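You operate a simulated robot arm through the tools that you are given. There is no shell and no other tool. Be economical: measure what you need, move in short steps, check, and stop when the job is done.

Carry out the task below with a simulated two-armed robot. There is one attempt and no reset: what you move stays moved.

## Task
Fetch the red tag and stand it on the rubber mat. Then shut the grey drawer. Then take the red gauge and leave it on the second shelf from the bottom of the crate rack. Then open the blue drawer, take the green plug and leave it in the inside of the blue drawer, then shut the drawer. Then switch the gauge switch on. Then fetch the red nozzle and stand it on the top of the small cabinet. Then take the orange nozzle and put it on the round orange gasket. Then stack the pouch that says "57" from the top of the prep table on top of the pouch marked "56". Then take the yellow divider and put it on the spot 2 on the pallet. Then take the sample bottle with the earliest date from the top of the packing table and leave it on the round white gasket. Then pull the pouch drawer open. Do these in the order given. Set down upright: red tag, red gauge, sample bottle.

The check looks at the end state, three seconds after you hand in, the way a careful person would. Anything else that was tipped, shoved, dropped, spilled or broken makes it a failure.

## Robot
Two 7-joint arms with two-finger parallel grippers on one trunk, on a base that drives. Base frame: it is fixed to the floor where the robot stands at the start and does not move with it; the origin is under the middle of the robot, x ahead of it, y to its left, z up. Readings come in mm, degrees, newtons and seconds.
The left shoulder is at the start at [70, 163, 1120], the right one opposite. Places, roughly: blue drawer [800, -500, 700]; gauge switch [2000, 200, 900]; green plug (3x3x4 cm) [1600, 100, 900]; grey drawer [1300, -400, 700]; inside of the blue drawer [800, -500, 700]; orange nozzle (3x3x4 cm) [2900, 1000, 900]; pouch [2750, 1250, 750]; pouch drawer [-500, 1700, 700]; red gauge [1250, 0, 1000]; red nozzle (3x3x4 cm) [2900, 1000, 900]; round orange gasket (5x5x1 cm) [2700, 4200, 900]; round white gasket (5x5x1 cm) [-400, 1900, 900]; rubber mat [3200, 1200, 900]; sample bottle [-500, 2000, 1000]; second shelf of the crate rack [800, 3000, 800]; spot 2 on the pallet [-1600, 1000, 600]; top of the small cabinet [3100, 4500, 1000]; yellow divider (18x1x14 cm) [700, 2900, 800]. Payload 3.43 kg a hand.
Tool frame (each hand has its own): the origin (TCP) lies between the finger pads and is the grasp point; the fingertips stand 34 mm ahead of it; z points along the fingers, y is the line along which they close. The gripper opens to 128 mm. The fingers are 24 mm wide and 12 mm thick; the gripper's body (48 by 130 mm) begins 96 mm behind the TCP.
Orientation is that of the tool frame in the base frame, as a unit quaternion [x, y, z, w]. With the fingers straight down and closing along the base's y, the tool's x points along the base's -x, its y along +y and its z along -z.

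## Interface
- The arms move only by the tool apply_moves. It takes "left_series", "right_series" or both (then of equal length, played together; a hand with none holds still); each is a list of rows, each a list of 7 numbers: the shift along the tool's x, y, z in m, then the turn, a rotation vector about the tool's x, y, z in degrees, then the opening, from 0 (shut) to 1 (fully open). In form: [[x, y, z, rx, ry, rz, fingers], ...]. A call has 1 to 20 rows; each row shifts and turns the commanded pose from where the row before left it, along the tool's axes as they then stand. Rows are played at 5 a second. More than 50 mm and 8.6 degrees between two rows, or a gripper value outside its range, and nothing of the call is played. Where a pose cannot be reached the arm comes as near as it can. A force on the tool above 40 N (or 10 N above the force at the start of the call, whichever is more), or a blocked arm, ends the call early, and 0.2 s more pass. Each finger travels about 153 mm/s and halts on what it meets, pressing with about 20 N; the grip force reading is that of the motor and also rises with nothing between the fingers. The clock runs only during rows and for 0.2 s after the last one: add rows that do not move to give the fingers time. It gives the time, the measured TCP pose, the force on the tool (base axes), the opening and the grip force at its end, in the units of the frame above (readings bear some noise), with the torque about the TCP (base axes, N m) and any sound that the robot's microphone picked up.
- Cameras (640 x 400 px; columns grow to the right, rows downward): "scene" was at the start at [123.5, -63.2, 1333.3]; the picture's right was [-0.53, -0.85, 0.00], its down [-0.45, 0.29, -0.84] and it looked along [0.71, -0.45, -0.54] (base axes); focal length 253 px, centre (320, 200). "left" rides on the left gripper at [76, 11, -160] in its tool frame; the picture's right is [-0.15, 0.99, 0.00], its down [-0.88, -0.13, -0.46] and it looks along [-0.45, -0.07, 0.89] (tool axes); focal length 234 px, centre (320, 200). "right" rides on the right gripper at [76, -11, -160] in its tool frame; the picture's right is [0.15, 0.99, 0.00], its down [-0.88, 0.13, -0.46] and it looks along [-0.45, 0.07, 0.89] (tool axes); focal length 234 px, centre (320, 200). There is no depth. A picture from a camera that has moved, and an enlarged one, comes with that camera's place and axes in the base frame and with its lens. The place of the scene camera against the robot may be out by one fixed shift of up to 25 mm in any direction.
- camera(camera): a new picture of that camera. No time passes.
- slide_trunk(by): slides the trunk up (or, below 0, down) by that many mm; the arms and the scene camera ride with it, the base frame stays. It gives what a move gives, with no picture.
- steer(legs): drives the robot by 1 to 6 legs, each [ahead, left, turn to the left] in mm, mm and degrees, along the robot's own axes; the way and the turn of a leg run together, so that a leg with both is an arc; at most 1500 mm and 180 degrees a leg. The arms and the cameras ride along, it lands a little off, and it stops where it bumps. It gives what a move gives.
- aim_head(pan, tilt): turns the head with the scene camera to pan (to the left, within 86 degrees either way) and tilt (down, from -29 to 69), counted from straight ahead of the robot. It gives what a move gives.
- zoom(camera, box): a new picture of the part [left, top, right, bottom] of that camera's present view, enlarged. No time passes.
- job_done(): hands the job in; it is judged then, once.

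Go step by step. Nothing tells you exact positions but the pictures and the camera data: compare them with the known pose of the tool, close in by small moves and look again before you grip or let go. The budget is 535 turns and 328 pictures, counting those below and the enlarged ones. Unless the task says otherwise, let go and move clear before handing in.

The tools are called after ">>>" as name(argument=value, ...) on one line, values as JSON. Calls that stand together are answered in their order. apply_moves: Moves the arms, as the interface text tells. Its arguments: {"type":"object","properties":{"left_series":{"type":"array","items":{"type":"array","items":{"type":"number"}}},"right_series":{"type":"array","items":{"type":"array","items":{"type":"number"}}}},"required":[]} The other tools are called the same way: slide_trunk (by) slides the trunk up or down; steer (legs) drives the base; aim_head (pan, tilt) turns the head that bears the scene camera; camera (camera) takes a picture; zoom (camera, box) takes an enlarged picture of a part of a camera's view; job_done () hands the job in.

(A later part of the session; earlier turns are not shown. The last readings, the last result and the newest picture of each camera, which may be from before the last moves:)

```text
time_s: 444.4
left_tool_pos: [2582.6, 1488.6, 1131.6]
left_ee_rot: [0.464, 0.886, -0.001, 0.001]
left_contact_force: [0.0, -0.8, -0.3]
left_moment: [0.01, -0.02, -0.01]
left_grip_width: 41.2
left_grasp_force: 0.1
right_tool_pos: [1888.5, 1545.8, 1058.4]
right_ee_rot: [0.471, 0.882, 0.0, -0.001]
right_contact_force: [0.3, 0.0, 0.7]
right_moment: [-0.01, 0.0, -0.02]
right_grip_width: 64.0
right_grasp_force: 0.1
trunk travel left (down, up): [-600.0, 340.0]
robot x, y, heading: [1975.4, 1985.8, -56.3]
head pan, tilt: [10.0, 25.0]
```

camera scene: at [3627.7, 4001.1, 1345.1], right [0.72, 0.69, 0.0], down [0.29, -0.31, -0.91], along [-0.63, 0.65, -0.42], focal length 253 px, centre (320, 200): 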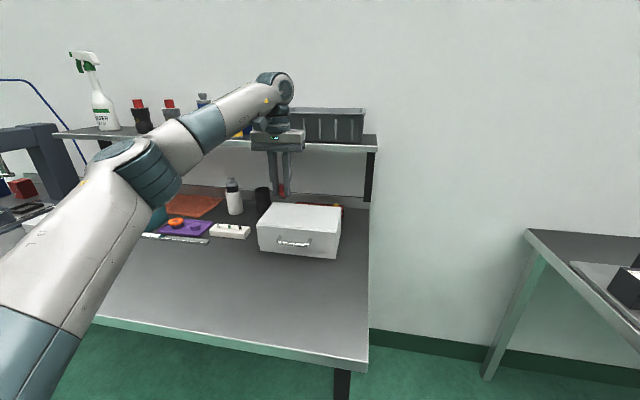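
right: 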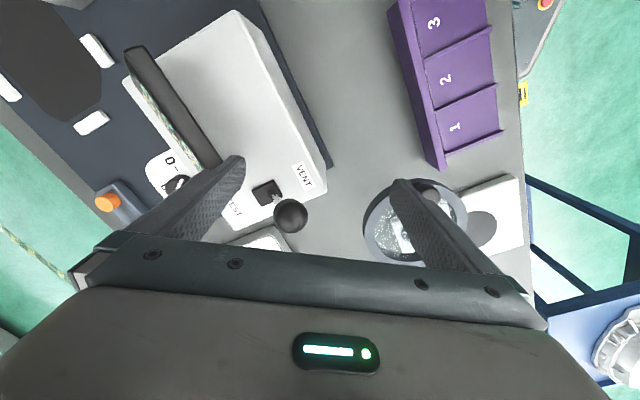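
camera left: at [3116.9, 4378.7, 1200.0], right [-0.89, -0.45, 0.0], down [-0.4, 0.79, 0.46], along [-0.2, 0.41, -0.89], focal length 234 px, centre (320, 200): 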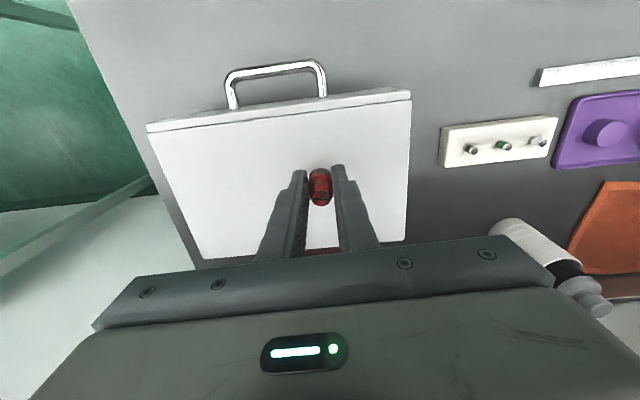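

>>> steer(legs=[[280, 45, 0.3], [285, 0, 0]])

>>> camera(camera="left")

```text
time_s: 448.0
left_tool_pos: [2942.3, 1034.7, 1131.7]
left_ee_rot: [0.463, 0.886, -0.001, 0.0]
left_contact_force: [0.4, 0.2, 0.4]
left_moment: [-0.02, 0.02, -0.01]
left_grip_width: 40.8
left_grasp_force: 0.0
right_tool_pos: [2248.1, 1088.3, 1059.2]
right_ee_rot: [0.471, 0.882, 0.0, 0.0]
right_contact_force: [0.2, 0.4, -0.4]
right_moment: [-0.01, -0.02, 0.0]
right_grip_width: 64.1
right_grasp_force: 0.1
trunk travel left (down, up): [-600.0, 340.0]
robot x, y, heading: [2338.1, 1527.7, -56.2]
head pan, tilt: [10.0, 25.0]
```

```text
155 pictures are left
camera left: at [2908.0, 1102.9, 1291.6], right [0.9, 0.45, 0.0], down [0.4, -0.8, 0.46], along [0.2, -0.41, -0.89], focal length 234 px, centre (320, 200)
```

left: 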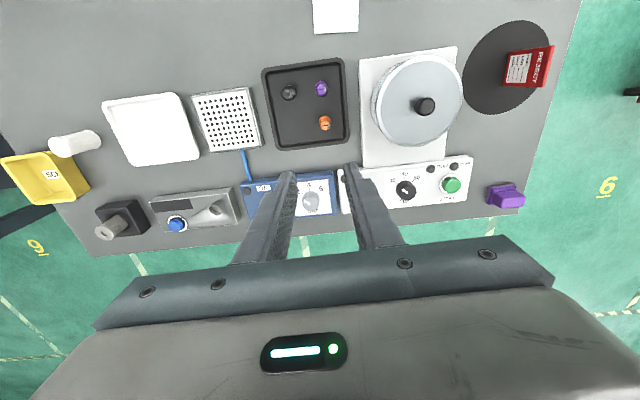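

>>> apply_moves(left_series=[[0.008, 0.007, 0.04, 0, 0, 0, 0.27], [0, 0, 0.045, 0, 0, 0, 0.27], [0, 0, 0.045, 0, 0, 0, 0.27], [0, 0, 0.045, 0, 0, 0, 0.27], [0, 0, 0.025, 0, 0, 0, 0.27], [0, 0, 0, 0, 0, 0, 0.27]])

>>> camera(camera="left")

```text
time_s: 449.4
left_tool_pos: [2947.7, 1045.5, 929.7]
left_ee_rot: [0.464, 0.886, -0.001, 0.0]
left_contact_force: [0.3, 0.4, 0.2]
left_moment: [0.0, 0.06, 0.02]
left_grip_width: 34.8
left_grasp_force: 0.0
right_tool_pos: [2247.9, 1088.3, 1060.1]
right_ee_rot: [0.471, 0.882, 0.001, 0.0]
right_contact_force: [-0.5, 0.9, 0.1]
right_moment: [0.02, 0.0, -0.02]
right_grip_width: 64.2
right_grasp_force: 0.0
trunk travel left (down, up): [-600.0, 340.0]
robot x, y, heading: [2336.9, 1532.2, -56.3]
head pan, tilt: [10.0, 25.0]
```

```text
154 pictures are left
camera left: at [2912.1, 1113.6, 1090.0], right [0.9, 0.45, 0.0], down [0.4, -0.8, 0.46], along [0.2, -0.41, -0.89], focal length 234 px, centre (320, 200)
```

left: 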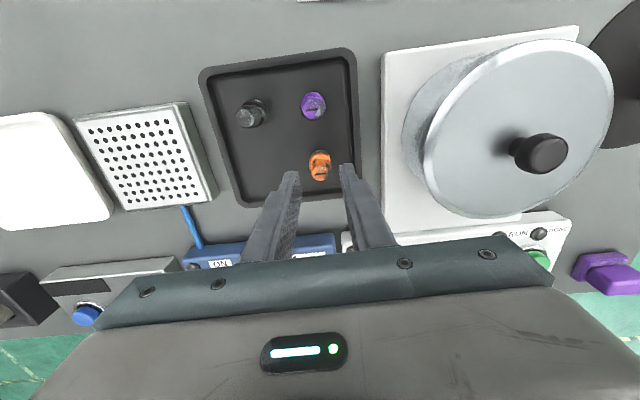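

>>> apply_moves(left_series=[[0.005, -0.001, 0.02, 0, 0, 0, 0.25], [0, 0, 0.016, 0, 0, 0, 0.25], [0, 0, 0, 0, 0, 0, 0.25]])

>>> zoom(camera="left", box=[240, 100, 420, 220])

```text
time_s: 450.2
left_tool_pos: [2941.0, 1048.6, 894.7]
left_ee_rot: [0.463, 0.886, -0.002, 0.0]
left_contact_force: [0.1, -0.3, 0.1]
left_moment: [0.0, -0.01, -0.04]
left_grip_width: 31.7
left_grasp_force: 0.1
right_tool_pos: [2247.5, 1088.9, 1059.1]
right_ee_rot: [0.47, 0.882, 0.0, 0.0]
right_contact_force: [0.1, -0.3, 0.4]
right_moment: [0.02, -0.01, 0.03]
right_grip_width: 64.0
right_grasp_force: 0.1
trunk travel left (down, up): [-600.0, 340.0]
robot x, y, heading: [2334.6, 1529.7, -56.2]
head pan, tilt: [10.0, 25.0]
```

```text
3.33 times, centred on (330, 160) of left
camera zoom: at [2906.5, 1116.5, 1055.1], right [0.9, 0.44, 0.0], down [0.4, -0.8, 0.46], along [0.2, -0.41, -0.89], focal length 781 px, centre (287, 333)
```

zoom: 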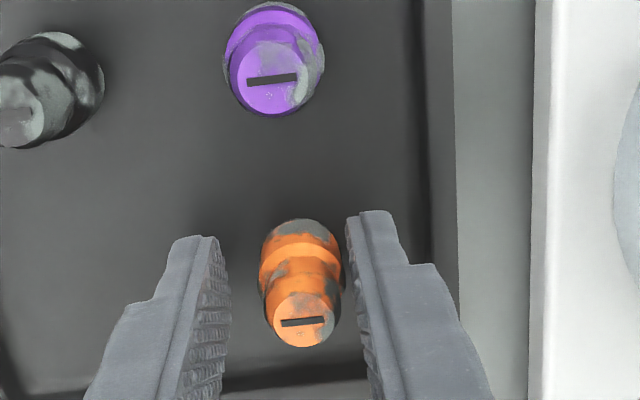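

Well placed, a touch toward the right finger. I nudge, close, and lift.

>>> apply_moves(left_series=[[0, 0.003, 0, 0, 0, 0, 0.25], [0, 0, 0, 0, 0, 0, 0.12], [0, 0, 0, 0, 0, 0, 0], [0, 0, 0, 0, 0, 0, 0], [0, 0, 0, 0, 0, 0, 0]])

>>> apply_moves(left_series=[[0, 0, -0.01, 0, 0, 0, 0], [0, 0, -0.03, 0, 0, 0, 0], [0, 0, -0.045, 0, 0, 0, 0], [0, 0, -0.045, 0, 0, 0, 0], [0, 0, -0.045, 0, 0, 0, 0], [0, 0, -0.045, 0, 0, 0, 0]])

>>> camera(camera="left")

```text
time_s: 451.4
left_tool_pos: [2943.5, 1050.8, 896.7]
left_ee_rot: [0.463, 0.886, 0.0, 0.0]
left_contact_force: [-0.2, 0.6, -0.1]
left_moment: [-0.05, 0.01, -0.02]
left_grip_width: 20.3
left_grasp_force: 19.9
right_tool_pos: [2247.2, 1088.3, 1059.2]
right_ee_rot: [0.471, 0.882, 0.0, 0.001]
right_contact_force: [1.4, -0.4, -0.5]
right_moment: [0.0, 0.0, 0.02]
right_grip_width: 64.2
right_grasp_force: 0.0
trunk travel left (down, up): [-600.0, 340.0]
robot x, y, heading: [2338.9, 1530.9, -56.3]
head pan, tilt: [10.0, 25.0]
```

```text
time_s: 452.8
left_tool_pos: [2942.3, 1051.3, 1114.6]
left_ee_rot: [0.463, 0.886, -0.002, 0.0]
left_contact_force: [0.3, -0.2, 0.1]
left_moment: [-0.01, 0.0, 0.02]
left_grip_width: 20.3
left_grasp_force: 20.6
right_tool_pos: [2246.7, 1089.0, 1059.9]
right_ee_rot: [0.471, 0.882, 0.0, 0.0]
right_contact_force: [-0.3, 0.1, -0.1]
right_moment: [0.01, -0.01, -0.01]
right_grip_width: 63.9
right_grasp_force: 0.1
trunk travel left (down, up): [-600.0, 340.0]
robot x, y, heading: [2336.9, 1527.3, -56.3]
head pan, tilt: [10.0, 25.0]
```

```text
152 pictures are left
camera left: at [2908.2, 1119.5, 1274.0], right [0.9, 0.44, 0.0], down [0.4, -0.8, 0.46], along [0.2, -0.41, -0.89], focal length 234 px, centre (320, 200)
```

left: 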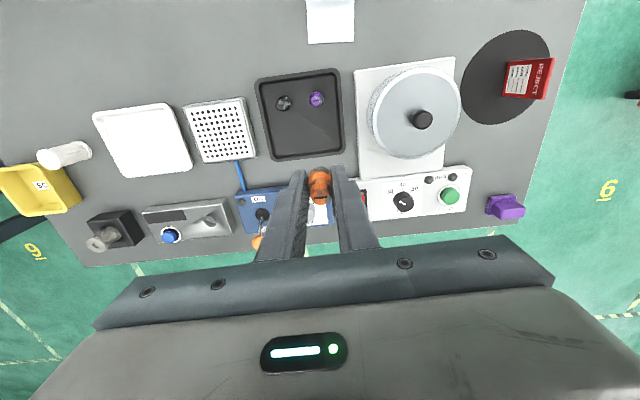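

>>> steer(legs=[[-640, 0, 0], [0, 0, 180], [0, -1000, 0], [0, -1000, 0]])

```text
time_s: 473.3
left_tool_pos: [3004.8, 3655.9, 1114.0]
left_ee_rot: [0.895, -0.447, 0.0, -0.001]
left_contact_force: [-0.1, -0.5, -0.2]
left_moment: [-0.02, 0.04, 0.01]
left_grip_width: 20.4
left_grasp_force: 19.8
right_tool_pos: [3702.7, 3643.7, 1059.1]
right_ee_rot: [0.89, -0.455, 0.0, 0.0]
right_contact_force: [-0.5, -0.6, -1.0]
right_moment: [-0.01, 0.01, -0.02]
right_grip_width: 63.9
right_grasp_force: 0.0
trunk travel left (down, up): [-600.0, 340.0]
robot x, y, heading: [3626.7, 3201.4, 125.5]
head pan, tilt: [10.0, 25.0]
```

>>> steer(legs=[[0, 0, -1.6], [500, 0, 0]])

>>> aim_head(pan=15, tilt=30)

>>> camera(camera="scene")

>>> camera(camera="left")

```text
time_s: 476.6
left_tool_pos: [2742.5, 4109.8, 1113.6]
left_ee_rot: [0.885, -0.466, -0.001, -0.002]
left_contact_force: [0.1, 0.9, -0.4]
left_moment: [-0.03, -0.01, -0.01]
left_grip_width: 19.8
left_grasp_force: 19.9
right_tool_pos: [3438.0, 4065.9, 1057.4]
right_ee_rot: [0.88, -0.474, 0.0, 0.001]
right_contact_force: [0.3, 0.3, 0.6]
right_moment: [-0.02, -0.01, -0.02]
right_grip_width: 64.3
right_grasp_force: 0.1
trunk travel left (down, up): [-600.0, 340.0]
robot x, y, heading: [3347.3, 3624.8, 123.1]
head pan, tilt: [10.0, 25.0]
```

```text
time_s: 477.3
left_tool_pos: [2743.5, 4110.1, 1112.6]
left_ee_rot: [0.884, -0.467, 0.0, -0.001]
left_contact_force: [0.2, 0.1, -0.9]
left_moment: [0.01, -0.02, 0.0]
left_grip_width: 19.9
left_grasp_force: 20.1
right_tool_pos: [3437.5, 4065.7, 1058.8]
right_ee_rot: [0.88, -0.475, 0.001, 0.001]
right_contact_force: [0.5, -0.4, 0.3]
right_moment: [0.02, 0.0, -0.03]
right_grip_width: 63.7
right_grasp_force: 0.0
trunk travel left (down, up): [-600.0, 340.0]
robot x, y, heading: [3348.6, 3622.8, 123.0]
head pan, tilt: [15.0, 30.0]
```

```text
151 pictures are left
camera scene: at [3248.3, 3712.3, 1337.1], right [0.67, 0.74, 0.0], down [0.37, -0.33, -0.87], along [-0.64, 0.58, -0.5], focal length 253 px, centre (320, 200)
```

scene: 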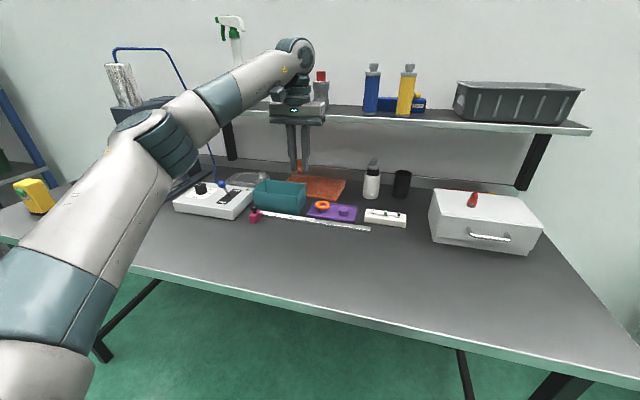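

```text
150 pictures are left
camera left: at [2775.5, 4039.9, 1272.9], right [-0.9, -0.44, 0.0], down [-0.39, 0.8, 0.46], along [-0.2, 0.41, -0.89], focal length 234 px, centre (320, 200)
```

left: 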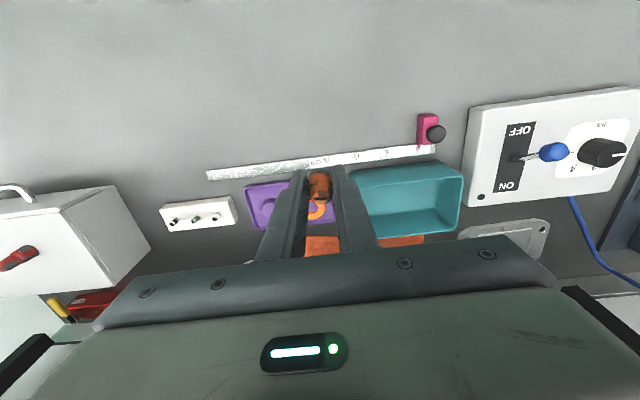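

>>> steer(legs=[[100, 0, 0.9]])

>>> camera(camera="left")

```text
time_s: 478.5
left_tool_pos: [2677.2, 4183.8, 1113.9]
left_ee_rot: [0.888, -0.459, -0.001, -0.002]
left_contact_force: [-0.2, -0.4, -0.6]
left_moment: [-0.01, 0.02, 0.0]
left_grip_width: 19.7
left_grasp_force: 20.1
right_tool_pos: [3373.9, 4150.8, 1058.4]
right_ee_rot: [0.884, -0.467, 0.001, 0.0]
right_contact_force: [-0.3, 0.3, -0.1]
right_moment: [-0.01, 0.01, 0.0]
right_grip_width: 64.0
right_grasp_force: 0.1
trunk travel left (down, up): [-600.0, 340.0]
robot x, y, heading: [3290.2, 3710.0, 124.2]
head pan, tilt: [15.0, 30.0]
```

```text
149 pictures are left
camera left: at [2711.9, 4114.3, 1273.1], right [-0.89, -0.45, 0.0], down [-0.4, 0.79, 0.46], along [-0.21, 0.41, -0.89], focal length 234 px, centre (320, 200)
```

left: 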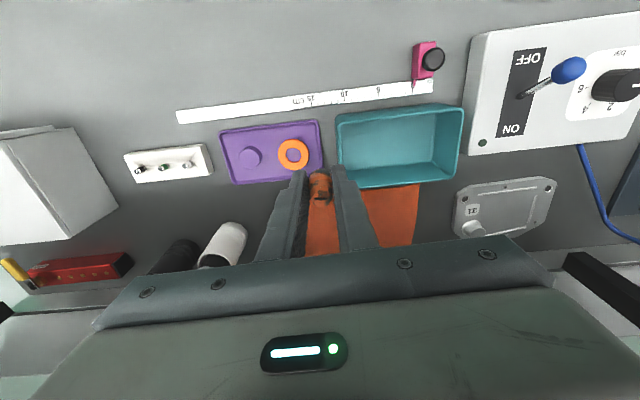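

>>> apply_moves(left_series=[[-0.012, -0.023, 0.02, 0, 0, 0, 0], [-0.011, -0.023, 0.02, 0, 0, 0, 0], [0, 0, 0.035, 0, 0, 0, 0], [0, 0, 0.025, 0, 0, 0, 0], [0, 0, 0, 0, 0, 0, 0]])

>>> camera(camera="left")

>>> zoom(camera="scene", box=[220, 110, 420, 250])

```text
time_s: 479.7
left_tool_pos: [2702.9, 4230.3, 1012.2]
left_ee_rot: [0.888, -0.459, -0.001, 0.0]
left_contact_force: [-0.4, -0.3, -1.0]
left_moment: [-0.01, 0.02, -0.01]
left_grip_width: 20.2
left_grasp_force: 19.9
right_tool_pos: [3375.0, 4151.6, 1059.0]
right_ee_rot: [0.884, -0.467, -0.001, 0.0]
right_contact_force: [0.4, -0.5, -0.3]
right_moment: [-0.03, 0.01, -0.01]
right_grip_width: 64.2
right_grasp_force: 0.1
trunk travel left (down, up): [-600.0, 340.0]
robot x, y, heading: [3289.5, 3710.2, 124.3]
head pan, tilt: [15.0, 30.0]
```

```text
148 pictures are left
camera left: at [2735.8, 4160.8, 1173.0], right [-0.89, -0.45, 0.0], down [-0.4, 0.79, 0.46], along [-0.21, 0.41, -0.89], focal length 234 px, centre (320, 200)
```

left: 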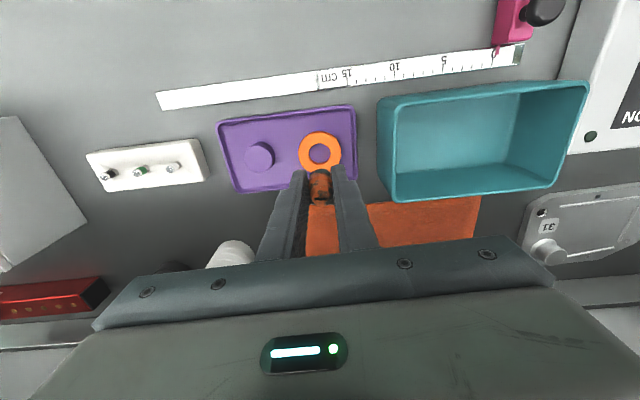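

```text
2.86 times, centred on (320, 180) of scene
camera zoom: at [3190.5, 3794.7, 1337.1], right [0.65, 0.76, 0.0], down [0.38, -0.33, -0.87], along [-0.66, 0.57, -0.5], focal length 723 px, centre (320, 257)
```

zoom: 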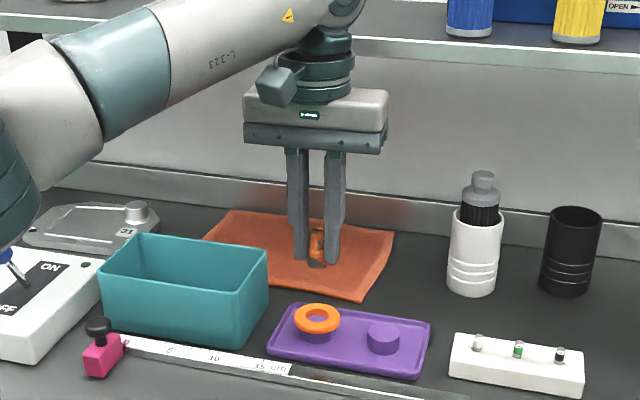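

>>> apply_moves(left_series=[[0, 0, 0.025, 0, 0, 0, 0], [0, 0, 0.02, 0, 0, 0, 0], [0, 0, 0, 0, 0, 0, 0]])

>>> zoom(camera="left", box=[230, 100, 410, 220])

>>> zoom(camera="scene", box=[260, 140, 360, 220])

```text
time_s: 480.5
left_tool_pos: [2703.1, 4229.6, 969.3]
left_ee_rot: [0.888, -0.459, -0.001, -0.002]
left_contact_force: [-0.2, 0.1, 0.1]
left_moment: [0.01, 0.02, 0.03]
left_grip_width: 19.8
left_grasp_force: 20.1
right_tool_pos: [3374.6, 4151.2, 1057.9]
right_ee_rot: [0.884, -0.467, 0.0, 0.0]
right_contact_force: [-0.4, -1.4, -0.3]
right_moment: [0.04, 0.01, 0.02]
right_grip_width: 64.2
right_grasp_force: 0.1
trunk travel left (down, up): [-600.0, 340.0]
robot x, y, heading: [3288.7, 3714.0, 124.3]
head pan, tilt: [15.0, 30.0]
```

```text
3.33 times, centred on (320, 160) of left
camera zoom: at [2737.3, 4160.7, 1129.3], right [-0.89, -0.45, 0.0], down [-0.4, 0.79, 0.46], along [-0.2, 0.41, -0.89], focal length 781 px, centre (320, 333)
```

zoom: 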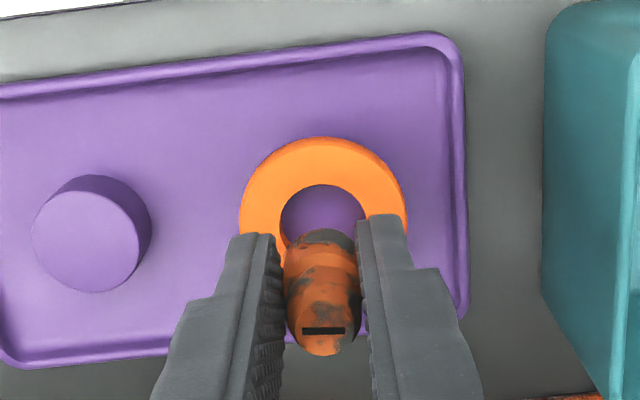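

```text
5.00 times, centred on (310, 180) of scene
camera zoom: at [3190.4, 3794.8, 1337.1], right [0.65, 0.76, 0.0], down [0.38, -0.33, -0.87], along [-0.66, 0.57, -0.5], focal length 1265 px, centre (370, 300)
```

zoom: 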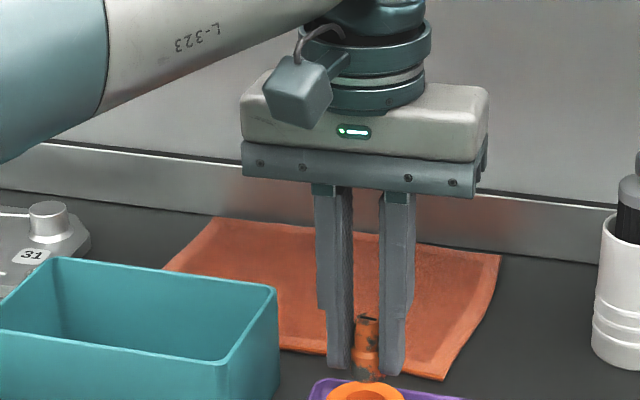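

The gasket appears to sit on a purple post. I back the hand off slightly to see its hole and height clearly.

>>> apply_moves(left_series=[[0, 0, -0.03, 0, 0, 0, 0], [-0.04, 0, -0.01, 0, 0, 0, 0], [0, 0, 0, 0, 0, 0, 0]])

>>> zoom(camera="left", box=[260, 90, 380, 180])

>>> zoom(camera="scene", box=[300, 195, 380, 250])

```text
time_s: 481.3
left_tool_pos: [2679.9, 4262.2, 1009.5]
left_ee_rot: [0.888, -0.459, 0.0, -0.002]
left_contact_force: [0.1, -0.6, -0.6]
left_moment: [0.05, -0.06, 0.01]
left_grip_width: 20.0
left_grasp_force: 20.1
right_tool_pos: [3373.4, 4151.0, 1060.8]
right_ee_rot: [0.884, -0.467, 0.001, -0.001]
right_contact_force: [-0.4, 0.8, -0.6]
right_moment: [0.03, 0.03, -0.01]
right_grip_width: 64.0
right_grasp_force: 0.1
trunk travel left (down, up): [-600.0, 340.0]
robot x, y, heading: [3291.4, 3711.3, 124.1]
head pan, tilt: [15.0, 30.0]
```

```text
4.44 times, centred on (320, 135) of left
camera zoom: at [2713.5, 4192.1, 1169.4], right [-0.89, -0.45, 0.0], down [-0.4, 0.79, 0.46], along [-0.2, 0.41, -0.89], focal length 1041 px, centre (320, 489)
```

zoom: 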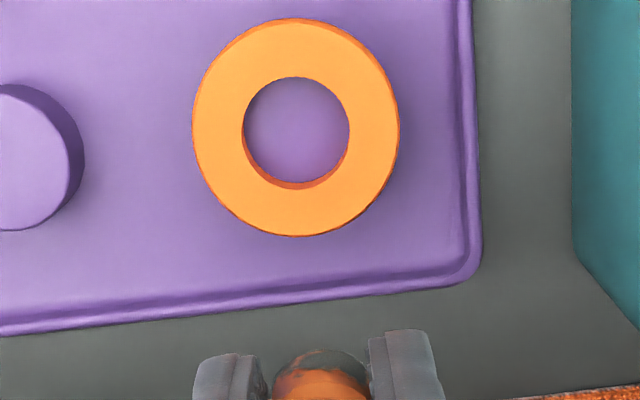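

```text
7.27 times, centred on (340, 222) of scene
camera zoom: at [3189.5, 3793.2, 1337.2], right [0.65, 0.76, 0.0], down [0.38, -0.33, -0.87], along [-0.66, 0.57, -0.5], focal length 1840 px, centre (174, 36)
```

zoom: 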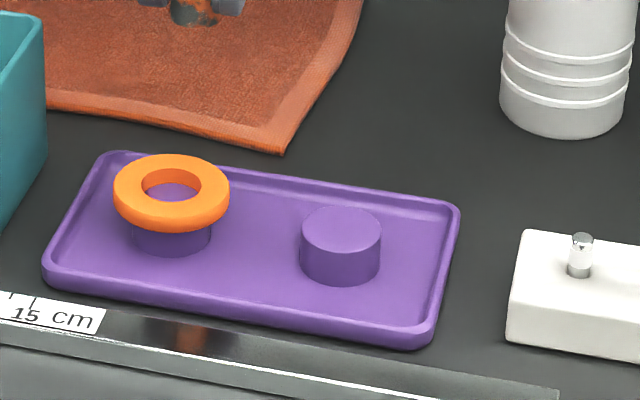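

Ring centre is (2702.5,4231.5), top ≈884, with a 25 mm hole over a post. I set the nozzle off-centre by about 12 mm so its base rests on the ring itself.

>>> apply_moves(left_series=[[0.042, -0.0126, 0, 0, 0, 0, 0], [0, 0, 0.03, 0, 0, 0, 0], [0, 0, 0.025, 0, 0, 0, 0], [0, 0, 0, 0, 0, 0, 0]])

>>> zoom(camera="left", box=[240, 110, 400, 220])

>>> zoom(camera="scene", box=[290, 170, 380, 235])

```text
time_s: 482.3
left_tool_pos: [2716.2, 4236.7, 953.2]
left_ee_rot: [0.888, -0.459, 0.0, -0.001]
left_contact_force: [-0.3, 0.4, -0.8]
left_moment: [-0.03, 0.04, -0.01]
left_grip_width: 19.9
left_grasp_force: 20.1
right_tool_pos: [3374.7, 4152.1, 1059.3]
right_ee_rot: [0.884, -0.467, 0.0, 0.0]
right_contact_force: [1.2, 0.8, -0.3]
right_moment: [0.0, 0.01, 0.05]
right_grip_width: 64.1
right_grasp_force: 0.1
trunk travel left (down, up): [-600.0, 340.0]
robot x, y, heading: [3292.5, 3705.6, 123.8]
head pan, tilt: [15.0, 30.0]
```

```text
3.64 times, centred on (320, 165) of left
camera zoom: at [2749.6, 4166.8, 1114.2], right [-0.89, -0.45, 0.0], down [-0.4, 0.79, 0.46], along [-0.21, 0.41, -0.89], focal length 852 px, centre (320, 327)
```

zoom: 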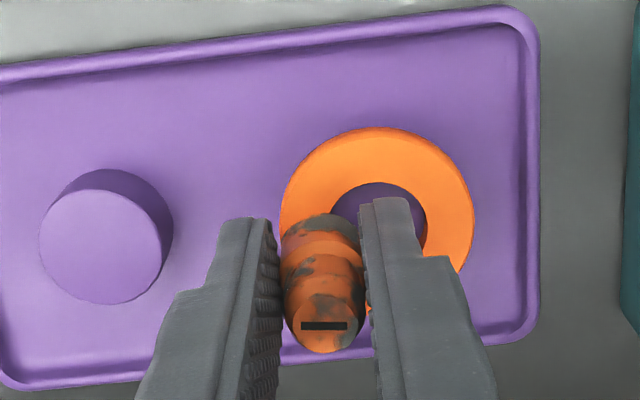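

```text
6.15 times, centred on (335, 202) of scene
camera zoom: at [3190.7, 3794.6, 1337.2], right [0.65, 0.76, 0.0], down [0.38, -0.33, -0.87], along [-0.66, 0.57, -0.5], focal length 1557 px, centre (228, 185)
```

zoom: 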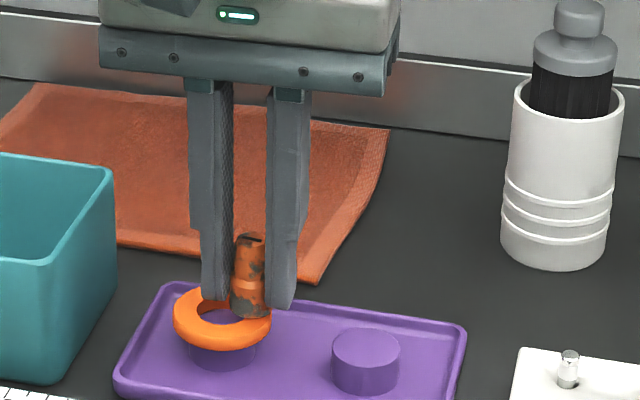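

>>> apply_moves(left_series=[[0, 0.003, 0.012, 0, 0, 0, 0], [0, 0, 0.01, 0, 0, 0, 0], [0, 0, 0, 0, 0, 0, 0]])

>>> zoom(camera="left", box=[240, 110, 400, 220])

>>> zoom(camera="scene", box=[290, 180, 370, 240])

```text
time_s: 482.9
left_tool_pos: [2715.8, 4233.6, 943.2]
left_ee_rot: [0.888, -0.461, -0.002, -0.006]
left_contact_force: [6.3, -3.1, 16.8]
left_moment: [-0.19, -0.15, 0.1]
left_grip_width: 19.9
left_grasp_force: 20.0
right_tool_pos: [3375.7, 4149.3, 1058.7]
right_ee_rot: [0.884, -0.467, 0.0, -0.001]
right_contact_force: [0.1, -0.2, -0.8]
right_moment: [-0.04, -0.01, -0.01]
right_grip_width: 64.1
right_grasp_force: 0.1
trunk travel left (down, up): [-600.0, 340.0]
robot x, y, heading: [3290.9, 3712.8, 124.0]
head pan, tilt: [15.0, 30.0]
stopped in row 2 (left hand): the force on the tool passed its limit (the readings are from after the stop); the commanded pose is now the measured one
```

```text
3.64 times, centred on (320, 165) of left
camera zoom: at [2749.1, 4163.5, 1102.2], right [-0.89, -0.45, -0.01], down [-0.4, 0.79, 0.47], along [-0.2, 0.42, -0.88], focal length 852 px, centre (320, 327)
```

zoom: 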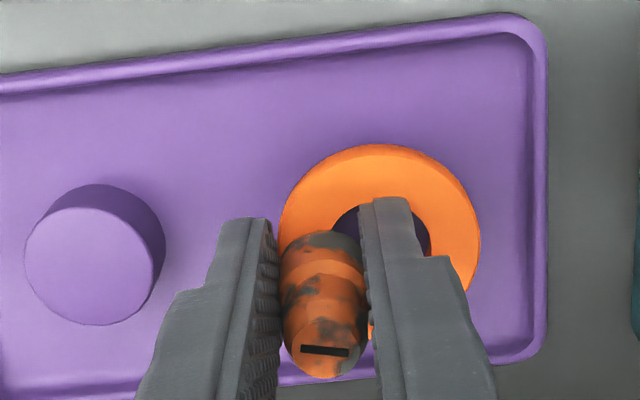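

```text
6.67 times, centred on (330, 210) of scene
camera zoom: at [3191.9, 3792.9, 1337.4], right [0.65, 0.76, 0.0], down [0.38, -0.33, -0.87], along [-0.66, 0.57, -0.5], focal length 1686 px, centre (253, 133)
```

zoom: 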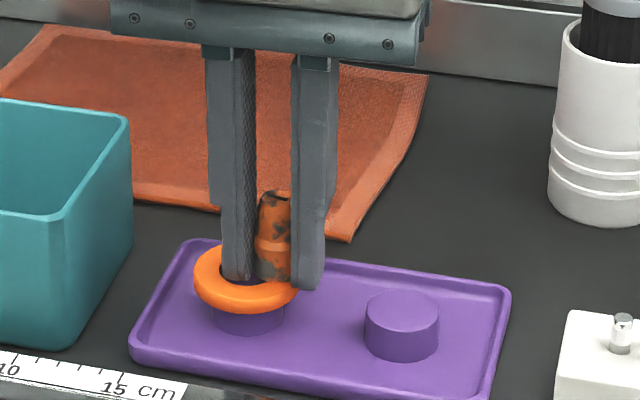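

>>> apply_moves(left_series=[[0, 0, -0.015, 0, 0, 0, 0], [0, 0, -0.01, 0, 0, 0, 0], [0, 0, 0, 0, 0, 0, 0]])

>>> zoom(camera="left", box=[240, 110, 400, 220])

>>> zoom(camera="scene", box=[290, 180, 370, 240])

```text
time_s: 483.7
left_tool_pos: [2712.9, 4233.9, 963.9]
left_ee_rot: [0.888, -0.46, -0.002, -0.004]
left_contact_force: [0.0, 0.6, -0.8]
left_moment: [-0.04, -0.02, 0.0]
left_grip_width: 20.0
left_grasp_force: 20.1
right_tool_pos: [3375.0, 4150.1, 1058.1]
right_ee_rot: [0.884, -0.467, 0.001, 0.0]
right_contact_force: [1.2, -0.5, -0.2]
right_moment: [-0.05, -0.01, -0.05]
right_grip_width: 63.7
right_grasp_force: 0.1
trunk travel left (down, up): [-600.0, 340.0]
robot x, y, heading: [3290.8, 3712.3, 124.3]
head pan, tilt: [15.0, 30.0]
```

```text
3.64 times, centred on (320, 165) of left
camera zoom: at [2746.3, 4164.8, 1123.1], right [-0.89, -0.45, -0.01], down [-0.4, 0.79, 0.46], along [-0.2, 0.41, -0.89], focal length 852 px, centre (320, 327)
```

zoom: 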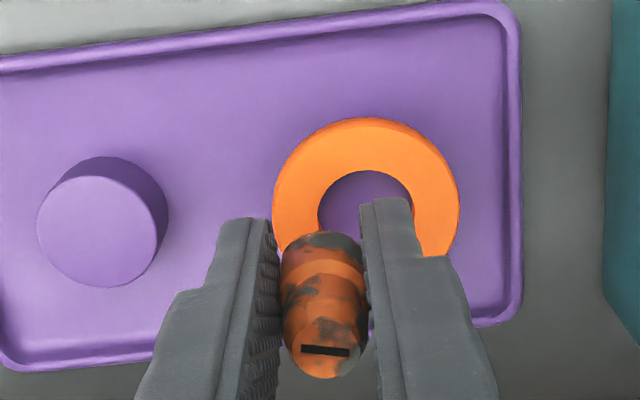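

```text
6.67 times, centred on (330, 210) of scene
camera zoom: at [3190.1, 3795.5, 1337.0], right [0.65, 0.76, 0.0], down [0.38, -0.33, -0.87], along [-0.65, 0.57, -0.5], focal length 1686 px, centre (253, 133)
```

zoom: 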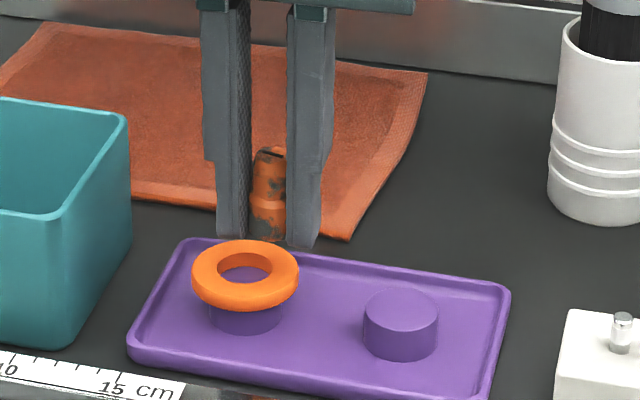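

>>> apply_moves(left_series=[[0.006, 0.0006, 0, 0, 0.4, 0, 0], [0, 0, 0.012, 0, 0, 0, 0], [0, 0, 0.005, 0, 0, 0, 0], [0, 0, 0, 0, 0, 0, 0]])

>>> zoom(camera="left", box=[240, 110, 400, 220])

>>> zoom(camera="scene", box=[290, 180, 370, 240])

```text
time_s: 484.7
left_tool_pos: [2716.0, 4230.2, 948.1]
left_ee_rot: [0.888, -0.461, 0.001, -0.003]
left_contact_force: [0.6, 0.2, 0.5]
left_moment: [0.01, -0.01, 0.04]
left_grip_width: 19.8
left_grasp_force: 20.1
right_tool_pos: [3374.7, 4151.4, 1058.9]
right_ee_rot: [0.884, -0.468, 0.0, 0.0]
right_contact_force: [0.7, 0.4, -0.2]
right_moment: [0.03, -0.03, -0.01]
right_grip_width: 63.8
right_grasp_force: 0.0
trunk travel left (down, up): [-600.0, 340.0]
robot x, y, heading: [3288.4, 3706.9, 124.2]
head pan, tilt: [15.0, 30.0]
```

```text
3.64 times, centred on (320, 165) of left
camera zoom: at [2749.2, 4161.2, 1107.2], right [-0.89, -0.45, -0.01], down [-0.4, 0.79, 0.46], along [-0.2, 0.41, -0.89], focal length 852 px, centre (320, 327)
```

zoom: 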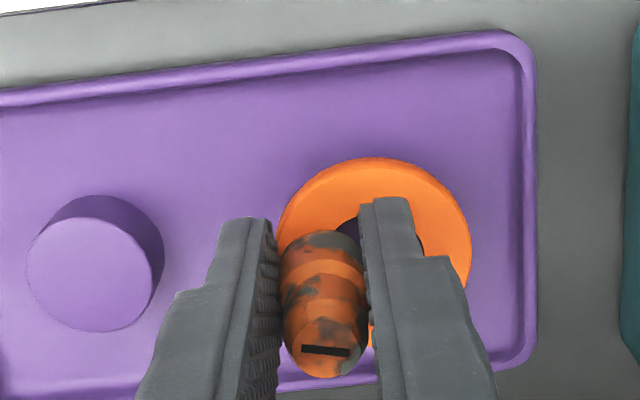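

```text
6.67 times, centred on (330, 210) of scene
camera zoom: at [3190.5, 3795.1, 1337.1], right [0.65, 0.76, 0.0], down [0.38, -0.33, -0.87], along [-0.65, 0.57, -0.5], focal length 1686 px, centre (253, 133)
```

zoom: 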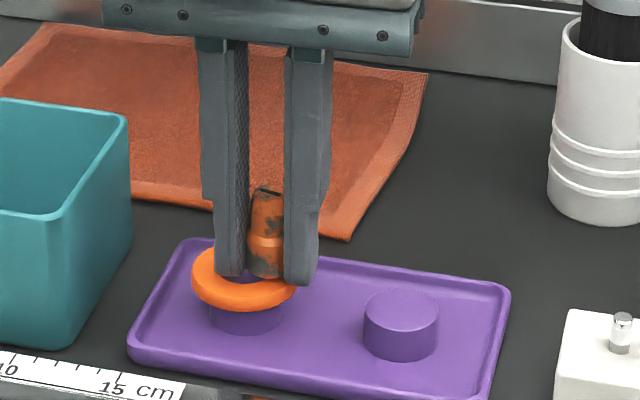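

>>> apply_moves(left_series=[[0, 0.0025, 0.004, 0, 0, 0, 0], [0, 0, 0, 0, 0, 0, 0]])

>>> apply_moves(left_series=[[0, 0, 0.0015, 0, 0, 0, 0], [0, 0, 0, 0, 0, 0, 0]])

>>> apply_moves(left_series=[[0, 0, 0.0015, 0, 0, 0, 0], [0, 0, 0, 0, 0, 0, 0]])

```text
time_s: 485.3
left_tool_pos: [2715.6, 4229.4, 944.0]
left_ee_rot: [0.888, -0.46, 0.001, -0.003]
left_contact_force: [0.8, 1.5, 4.0]
left_moment: [0.04, 0.03, -0.01]
left_grip_width: 19.9
left_grasp_force: 19.6
right_tool_pos: [3375.0, 4150.6, 1059.7]
right_ee_rot: [0.884, -0.467, 0.0, 0.0]
right_contact_force: [-0.3, 0.9, -0.6]
right_moment: [-0.01, -0.02, -0.02]
right_grip_width: 64.1
right_grasp_force: 0.0
trunk travel left (down, up): [-600.0, 340.0]
robot x, y, heading: [3292.3, 3708.7, 124.0]
head pan, tilt: [15.0, 30.0]
```

```text
time_s: 485.9
left_tool_pos: [2714.7, 4228.2, 944.8]
left_ee_rot: [0.888, -0.46, 0.0, -0.003]
left_contact_force: [1.2, 1.8, 9.6]
left_moment: [0.08, 0.09, -0.02]
left_grip_width: 20.2
left_grasp_force: 20.1
right_tool_pos: [3375.1, 4150.1, 1059.9]
right_ee_rot: [0.884, -0.468, 0.001, 0.0]
right_contact_force: [0.3, 0.0, 1.3]
right_moment: [-0.01, -0.01, -0.03]
right_grip_width: 64.0
right_grasp_force: 0.1
trunk travel left (down, up): [-600.0, 340.0]
robot x, y, heading: [3288.8, 3704.4, 124.2]
head pan, tilt: [15.0, 30.0]
```

```text
time_s: 486.5
left_tool_pos: [2714.7, 4228.7, 943.5]
left_ee_rot: [0.888, -0.46, 0.0, -0.004]
left_contact_force: [-1.0, 2.2, 21.4]
left_moment: [0.12, 0.25, 0.0]
left_grip_width: 20.1
left_grasp_force: 19.9
right_tool_pos: [3376.5, 4149.3, 1059.1]
right_ee_rot: [0.884, -0.468, -0.001, 0.0]
right_contact_force: [0.5, 0.3, 0.8]
right_moment: [0.0, -0.02, -0.03]
right_grip_width: 63.8
right_grasp_force: 0.2
trunk travel left (down, up): [-600.0, 340.0]
robot x, y, heading: [3289.8, 3706.3, 124.3]
head pan, tilt: [15.0, 30.0]
```

>>> apply_moves(left_series=[[0, 0, -0.003, 0, 0, 0, 0], [0, 0, 0, 0, 0, 0, 0]])

>>> zoom(camera="scene", box=[290, 180, 370, 240])

>>> zoom(camera="left", box=[240, 110, 400, 220])

```text
time_s: 487.1
left_tool_pos: [2715.0, 4226.8, 943.4]
left_ee_rot: [0.888, -0.46, 0.001, -0.002]
left_contact_force: [0.7, 0.7, 9.4]
left_moment: [0.07, 0.11, -0.01]
left_grip_width: 19.9
left_grasp_force: 19.7
right_tool_pos: [3376.7, 4150.4, 1057.8]
right_ee_rot: [0.884, -0.468, -0.001, 0.0]
right_contact_force: [-0.1, 0.6, -0.1]
right_moment: [-0.01, -0.01, 0.0]
right_grip_width: 64.1
right_grasp_force: 0.1
trunk travel left (down, up): [-600.0, 340.0]
robot x, y, heading: [3288.5, 3711.9, 124.0]
head pan, tilt: [15.0, 30.0]
```

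```text
6.67 times, centred on (330, 210) of scene
camera zoom: at [3191.4, 3794.4, 1337.1], right [0.65, 0.76, 0.0], down [0.38, -0.33, -0.87], along [-0.66, 0.57, -0.5], focal length 1686 px, centre (253, 133)
```

zoom: 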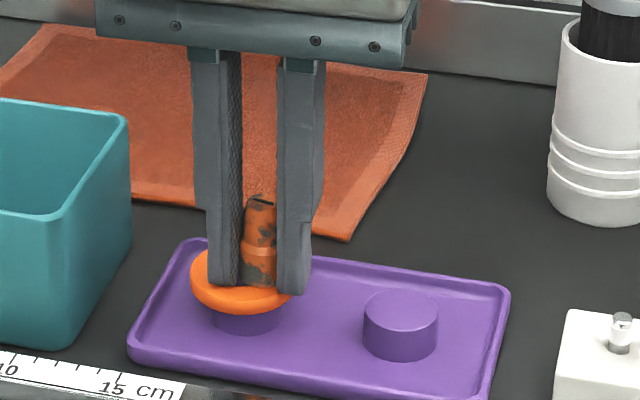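

```text
3.64 times, centred on (320, 165) of left
camera zoom: at [2748.4, 4158.1, 1103.3], right [-0.89, -0.45, -0.01], down [-0.4, 0.79, 0.46], along [-0.2, 0.41, -0.89], focal length 852 px, centre (320, 327)
```

zoom: 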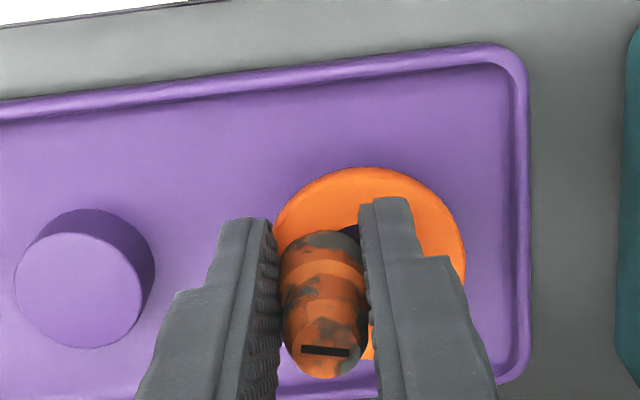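

>>> apply_moves(left_series=[[0, 0, -0.002, 0, 0, 0, 0], [0, 0, 0, 0, 0, 0, 0]])

>>> apply_moves(left_series=[[0, 0, 0, 0, 0, 0, 0.165], [0, 0, 0, 0, 0, 0, 0.18], [0, 0, 0, 0, 0, 0, 0.2], [0, 0, 0, 0, 0, 0, 0.22], [0, 0, 0, 0, 0, 0, 0.22]])

>>> zoom(camera="scene", box=[290, 180, 370, 240])

>>> zoom(camera="left", box=[240, 110, 400, 220])

```text
time_s: 487.7
left_tool_pos: [2712.7, 4227.3, 943.5]
left_ee_rot: [0.888, -0.46, 0.001, -0.003]
left_contact_force: [-0.6, -0.1, -1.4]
left_moment: [0.02, -0.06, -0.04]
left_grip_width: 20.1
left_grasp_force: 20.3
right_tool_pos: [3376.3, 4151.3, 1058.5]
right_ee_rot: [0.884, -0.468, 0.0, 0.0]
right_contact_force: [-0.8, 0.2, 0.1]
right_moment: [0.02, 0.02, 0.0]
right_grip_width: 64.1
right_grasp_force: 0.0
trunk travel left (down, up): [-600.0, 340.0]
robot x, y, heading: [3289.7, 3709.3, 124.1]
head pan, tilt: [15.0, 30.0]
```

```text
time_s: 488.9
left_tool_pos: [2713.3, 4227.4, 945.0]
left_ee_rot: [0.888, -0.46, 0.001, -0.003]
left_contact_force: [-0.5, 0.5, -0.2]
left_moment: [-0.01, 0.01, 0.01]
left_grip_width: 28.0
left_grasp_force: 0.0
right_tool_pos: [3374.9, 4151.1, 1058.9]
right_ee_rot: [0.884, -0.468, 0.0, 0.001]
right_contact_force: [0.7, 1.0, -0.6]
right_moment: [0.04, -0.03, -0.03]
right_grip_width: 64.1
right_grasp_force: 0.1
trunk travel left (down, up): [-600.0, 340.0]
robot x, y, heading: [3288.8, 3707.7, 124.2]
head pan, tilt: [15.0, 30.0]
```

```text
6.67 times, centred on (330, 210) of scene
camera zoom: at [3190.5, 3795.0, 1337.1], right [0.65, 0.76, 0.0], down [0.38, -0.33, -0.87], along [-0.65, 0.57, -0.5], focal length 1686 px, centre (253, 133)
```

zoom: 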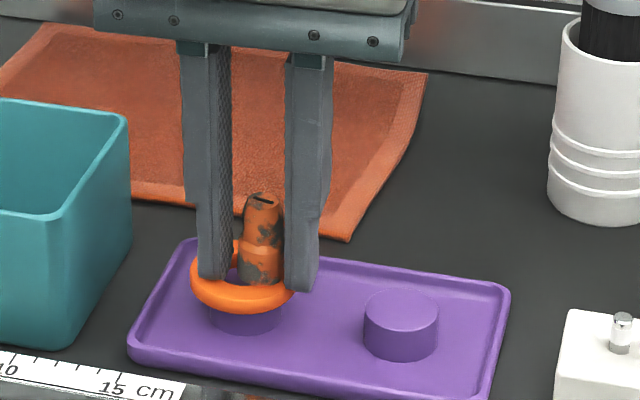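

```text
3.64 times, centred on (320, 165) of left
camera zoom: at [2746.9, 4158.3, 1104.9], right [-0.89, -0.45, -0.01], down [-0.4, 0.79, 0.46], along [-0.2, 0.41, -0.89], focal length 852 px, centre (320, 327)
```

zoom: 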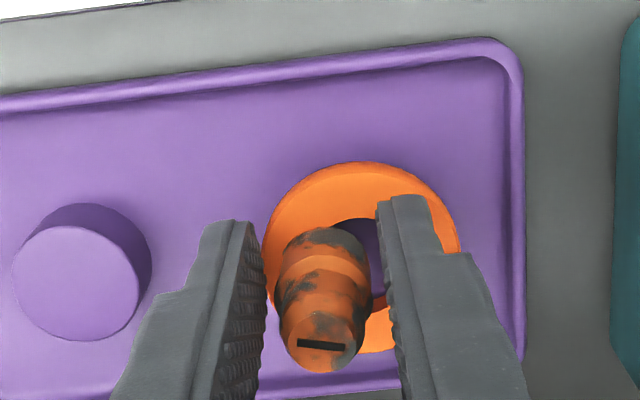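

>>> apply_moves(left_series=[[0, 0, 0, 0, 0, 0, 0.26], [0, 0, -0.01, 0, 0, 0, 0.26], [0, 0, -0.03, 0, 0, 0, 0.26], [0, 0, -0.04, 0, 0, 0, 0.26], [0, 0, -0.04, 0, 0, 0, 0.26]])

>>> zoom(camera="scene", box=[290, 180, 370, 240])

>>> zoom(camera="left", box=[240, 90, 400, 200])

```text
time_s: 490.1
left_tool_pos: [2713.7, 4226.5, 1065.4]
left_ee_rot: [0.888, -0.46, 0.001, -0.002]
left_contact_force: [0.2, 0.5, -0.5]
left_moment: [0.03, 0.01, 0.01]
left_grip_width: 33.5
left_grasp_force: 0.1
right_tool_pos: [3376.4, 4151.6, 1058.7]
right_ee_rot: [0.884, -0.468, -0.001, 0.0]
right_contact_force: [-0.2, 0.4, -0.9]
right_moment: [0.0, 0.02, 0.02]
right_grip_width: 63.9
right_grasp_force: 0.0
trunk travel left (down, up): [-600.0, 340.0]
robot x, y, heading: [3292.5, 3706.7, 124.0]
head pan, tilt: [15.0, 30.0]
```

```text
6.67 times, centred on (330, 210) of scene
camera zoom: at [3191.5, 3794.7, 1337.1], right [0.65, 0.76, 0.0], down [0.38, -0.33, -0.87], along [-0.66, 0.57, -0.5], focal length 1686 px, centre (253, 133)
```

zoom: 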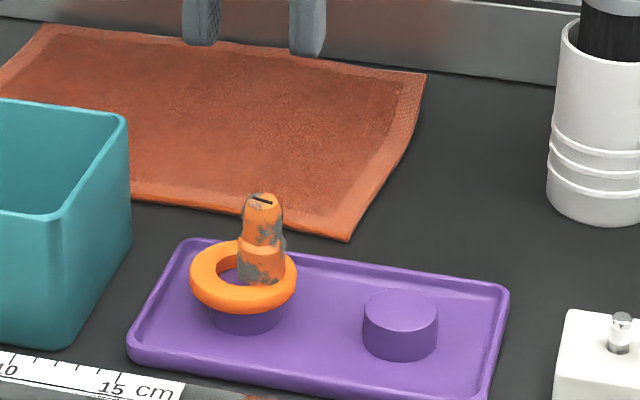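

```text
3.64 times, centred on (320, 145) of left
camera zoom: at [2746.9, 4156.6, 1224.8], right [-0.89, -0.45, -0.01], down [-0.4, 0.79, 0.46], along [-0.2, 0.41, -0.89], focal length 852 px, centre (320, 400)
```

zoom: 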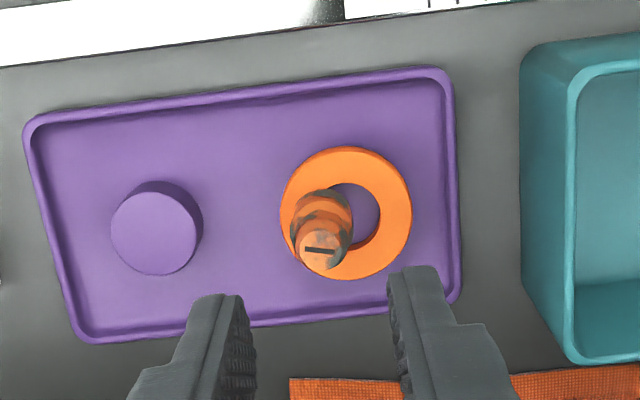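

The orange nozzle stands on the gasket ring. Now the pouches on the prep table.

>>> steer(legs=[[-640, 0, 0], [0, 0, 180], [0, -910, 0], [0, -900, 0]])

```text
time_s: 509.8
left_tool_pos: [2635.8, 1666.6, 1064.9]
left_ee_rot: [0.479, 0.878, -0.003, -0.002]
left_contact_force: [0.0, -0.1, 0.6]
left_moment: [-0.01, -0.01, 0.0]
left_grip_width: 33.4
left_grasp_force: 0.1
right_tool_pos: [1977.8, 1769.0, 1058.5]
right_ee_rot: [0.486, 0.874, 0.0, 0.0]
right_contact_force: [-0.4, 0.1, -0.9]
right_moment: [0.03, 0.02, -0.03]
right_grip_width: 64.0
right_grasp_force: 0.1
trunk travel left (down, up): [-600.0, 340.0]
robot x, y, heading: [2080.9, 2209.9, -58.4]
head pan, tilt: [15.0, 30.0]
```

>>> apply_moves(left_series=[[0.045, 0, -0.01, 0, 0, 0, 0.5], [0.045, 0, -0.01, 0, 0, 0, 0.5], [0.045, 0, -0.01, 0, 0, 0, 0.8], [0.045, 0, -0.01, 0, 0, 0, 0.8]])

>>> steer(legs=[[0, 0, 2.3], [350, 0, 0], [350, 20, 0]])

>>> aim_head(pan=15, tilt=45)

>>> camera(camera="scene")

>>> camera(camera="left")

```text
time_s: 510.8
left_tool_pos: [2535.9, 1817.7, 1103.1]
left_ee_rot: [0.478, 0.879, -0.004, -0.001]
left_contact_force: [-0.7, 0.3, -0.7]
left_moment: [-0.04, 0.01, 0.02]
left_grip_width: 102.4
left_grasp_force: 0.1
right_tool_pos: [1977.9, 1771.5, 1058.5]
right_ee_rot: [0.486, 0.874, 0.0, 0.0]
right_contact_force: [0.2, -0.2, 0.8]
right_moment: [-0.05, -0.02, -0.05]
right_grip_width: 63.8
right_grasp_force: 0.0
trunk travel left (down, up): [-600.0, 340.0]
robot x, y, heading: [2079.6, 2208.5, -58.3]
head pan, tilt: [15.0, 30.0]
```

```text
time_s: 515.4
left_tool_pos: [2960.9, 1266.0, 1103.0]
left_ee_rot: [0.461, 0.888, -0.003, -0.002]
left_contact_force: [0.4, -0.3, -0.4]
left_moment: [-0.03, 0.02, -0.01]
left_grip_width: 102.3
left_grasp_force: 0.0
right_tool_pos: [2403.9, 1198.1, 1058.1]
right_ee_rot: [0.469, 0.883, 0.0, 0.001]
right_contact_force: [0.5, -0.1, 0.2]
right_moment: [0.02, 0.01, -0.03]
right_grip_width: 63.9
right_grasp_force: 0.1
trunk travel left (down, up): [-600.0, 340.0]
robot x, y, heading: [2491.7, 1636.6, -55.9]
head pan, tilt: [15.0, 30.0]
```

```text
time_s: 516.1
left_tool_pos: [2959.9, 1266.6, 1102.8]
left_ee_rot: [0.46, 0.888, -0.003, -0.002]
left_contact_force: [0.3, -0.6, 0.6]
left_moment: [0.02, 0.02, 0.03]
left_grip_width: 102.4
left_grasp_force: 0.0
right_tool_pos: [2404.0, 1198.1, 1058.8]
right_ee_rot: [0.469, 0.883, 0.0, 0.0]
right_contact_force: [-0.6, 0.5, 0.5]
right_moment: [0.03, -0.03, -0.03]
right_grip_width: 64.4
right_grasp_force: 0.1
trunk travel left (down, up): [-600.0, 340.0]
robot x, y, heading: [2488.2, 1639.8, -56.0]
head pan, tilt: [15.0, 45.0]
```

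```text
128 pictures are left
camera scene: at [2576.6, 1529.5, 1314.6], right [-0.66, -0.76, 0.0], down [-0.53, 0.46, -0.71], along [0.53, -0.46, -0.71], focal length 253 px, centre (320, 200)
```

scene: 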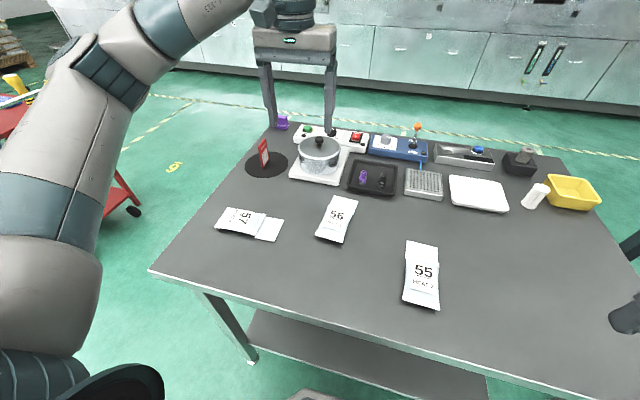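

```text
127 pictures are left
camera left: at [2926.1, 1334.8, 1262.4], right [0.89, 0.45, -0.01], down [0.4, -0.79, 0.46], along [0.2, -0.41, -0.89], focal length 234 px, centre (320, 200)
```

left: 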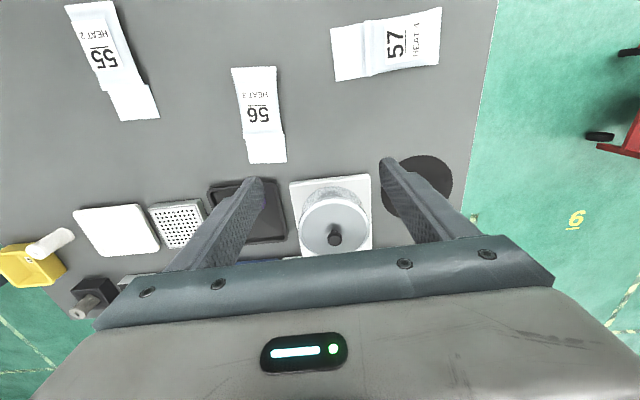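

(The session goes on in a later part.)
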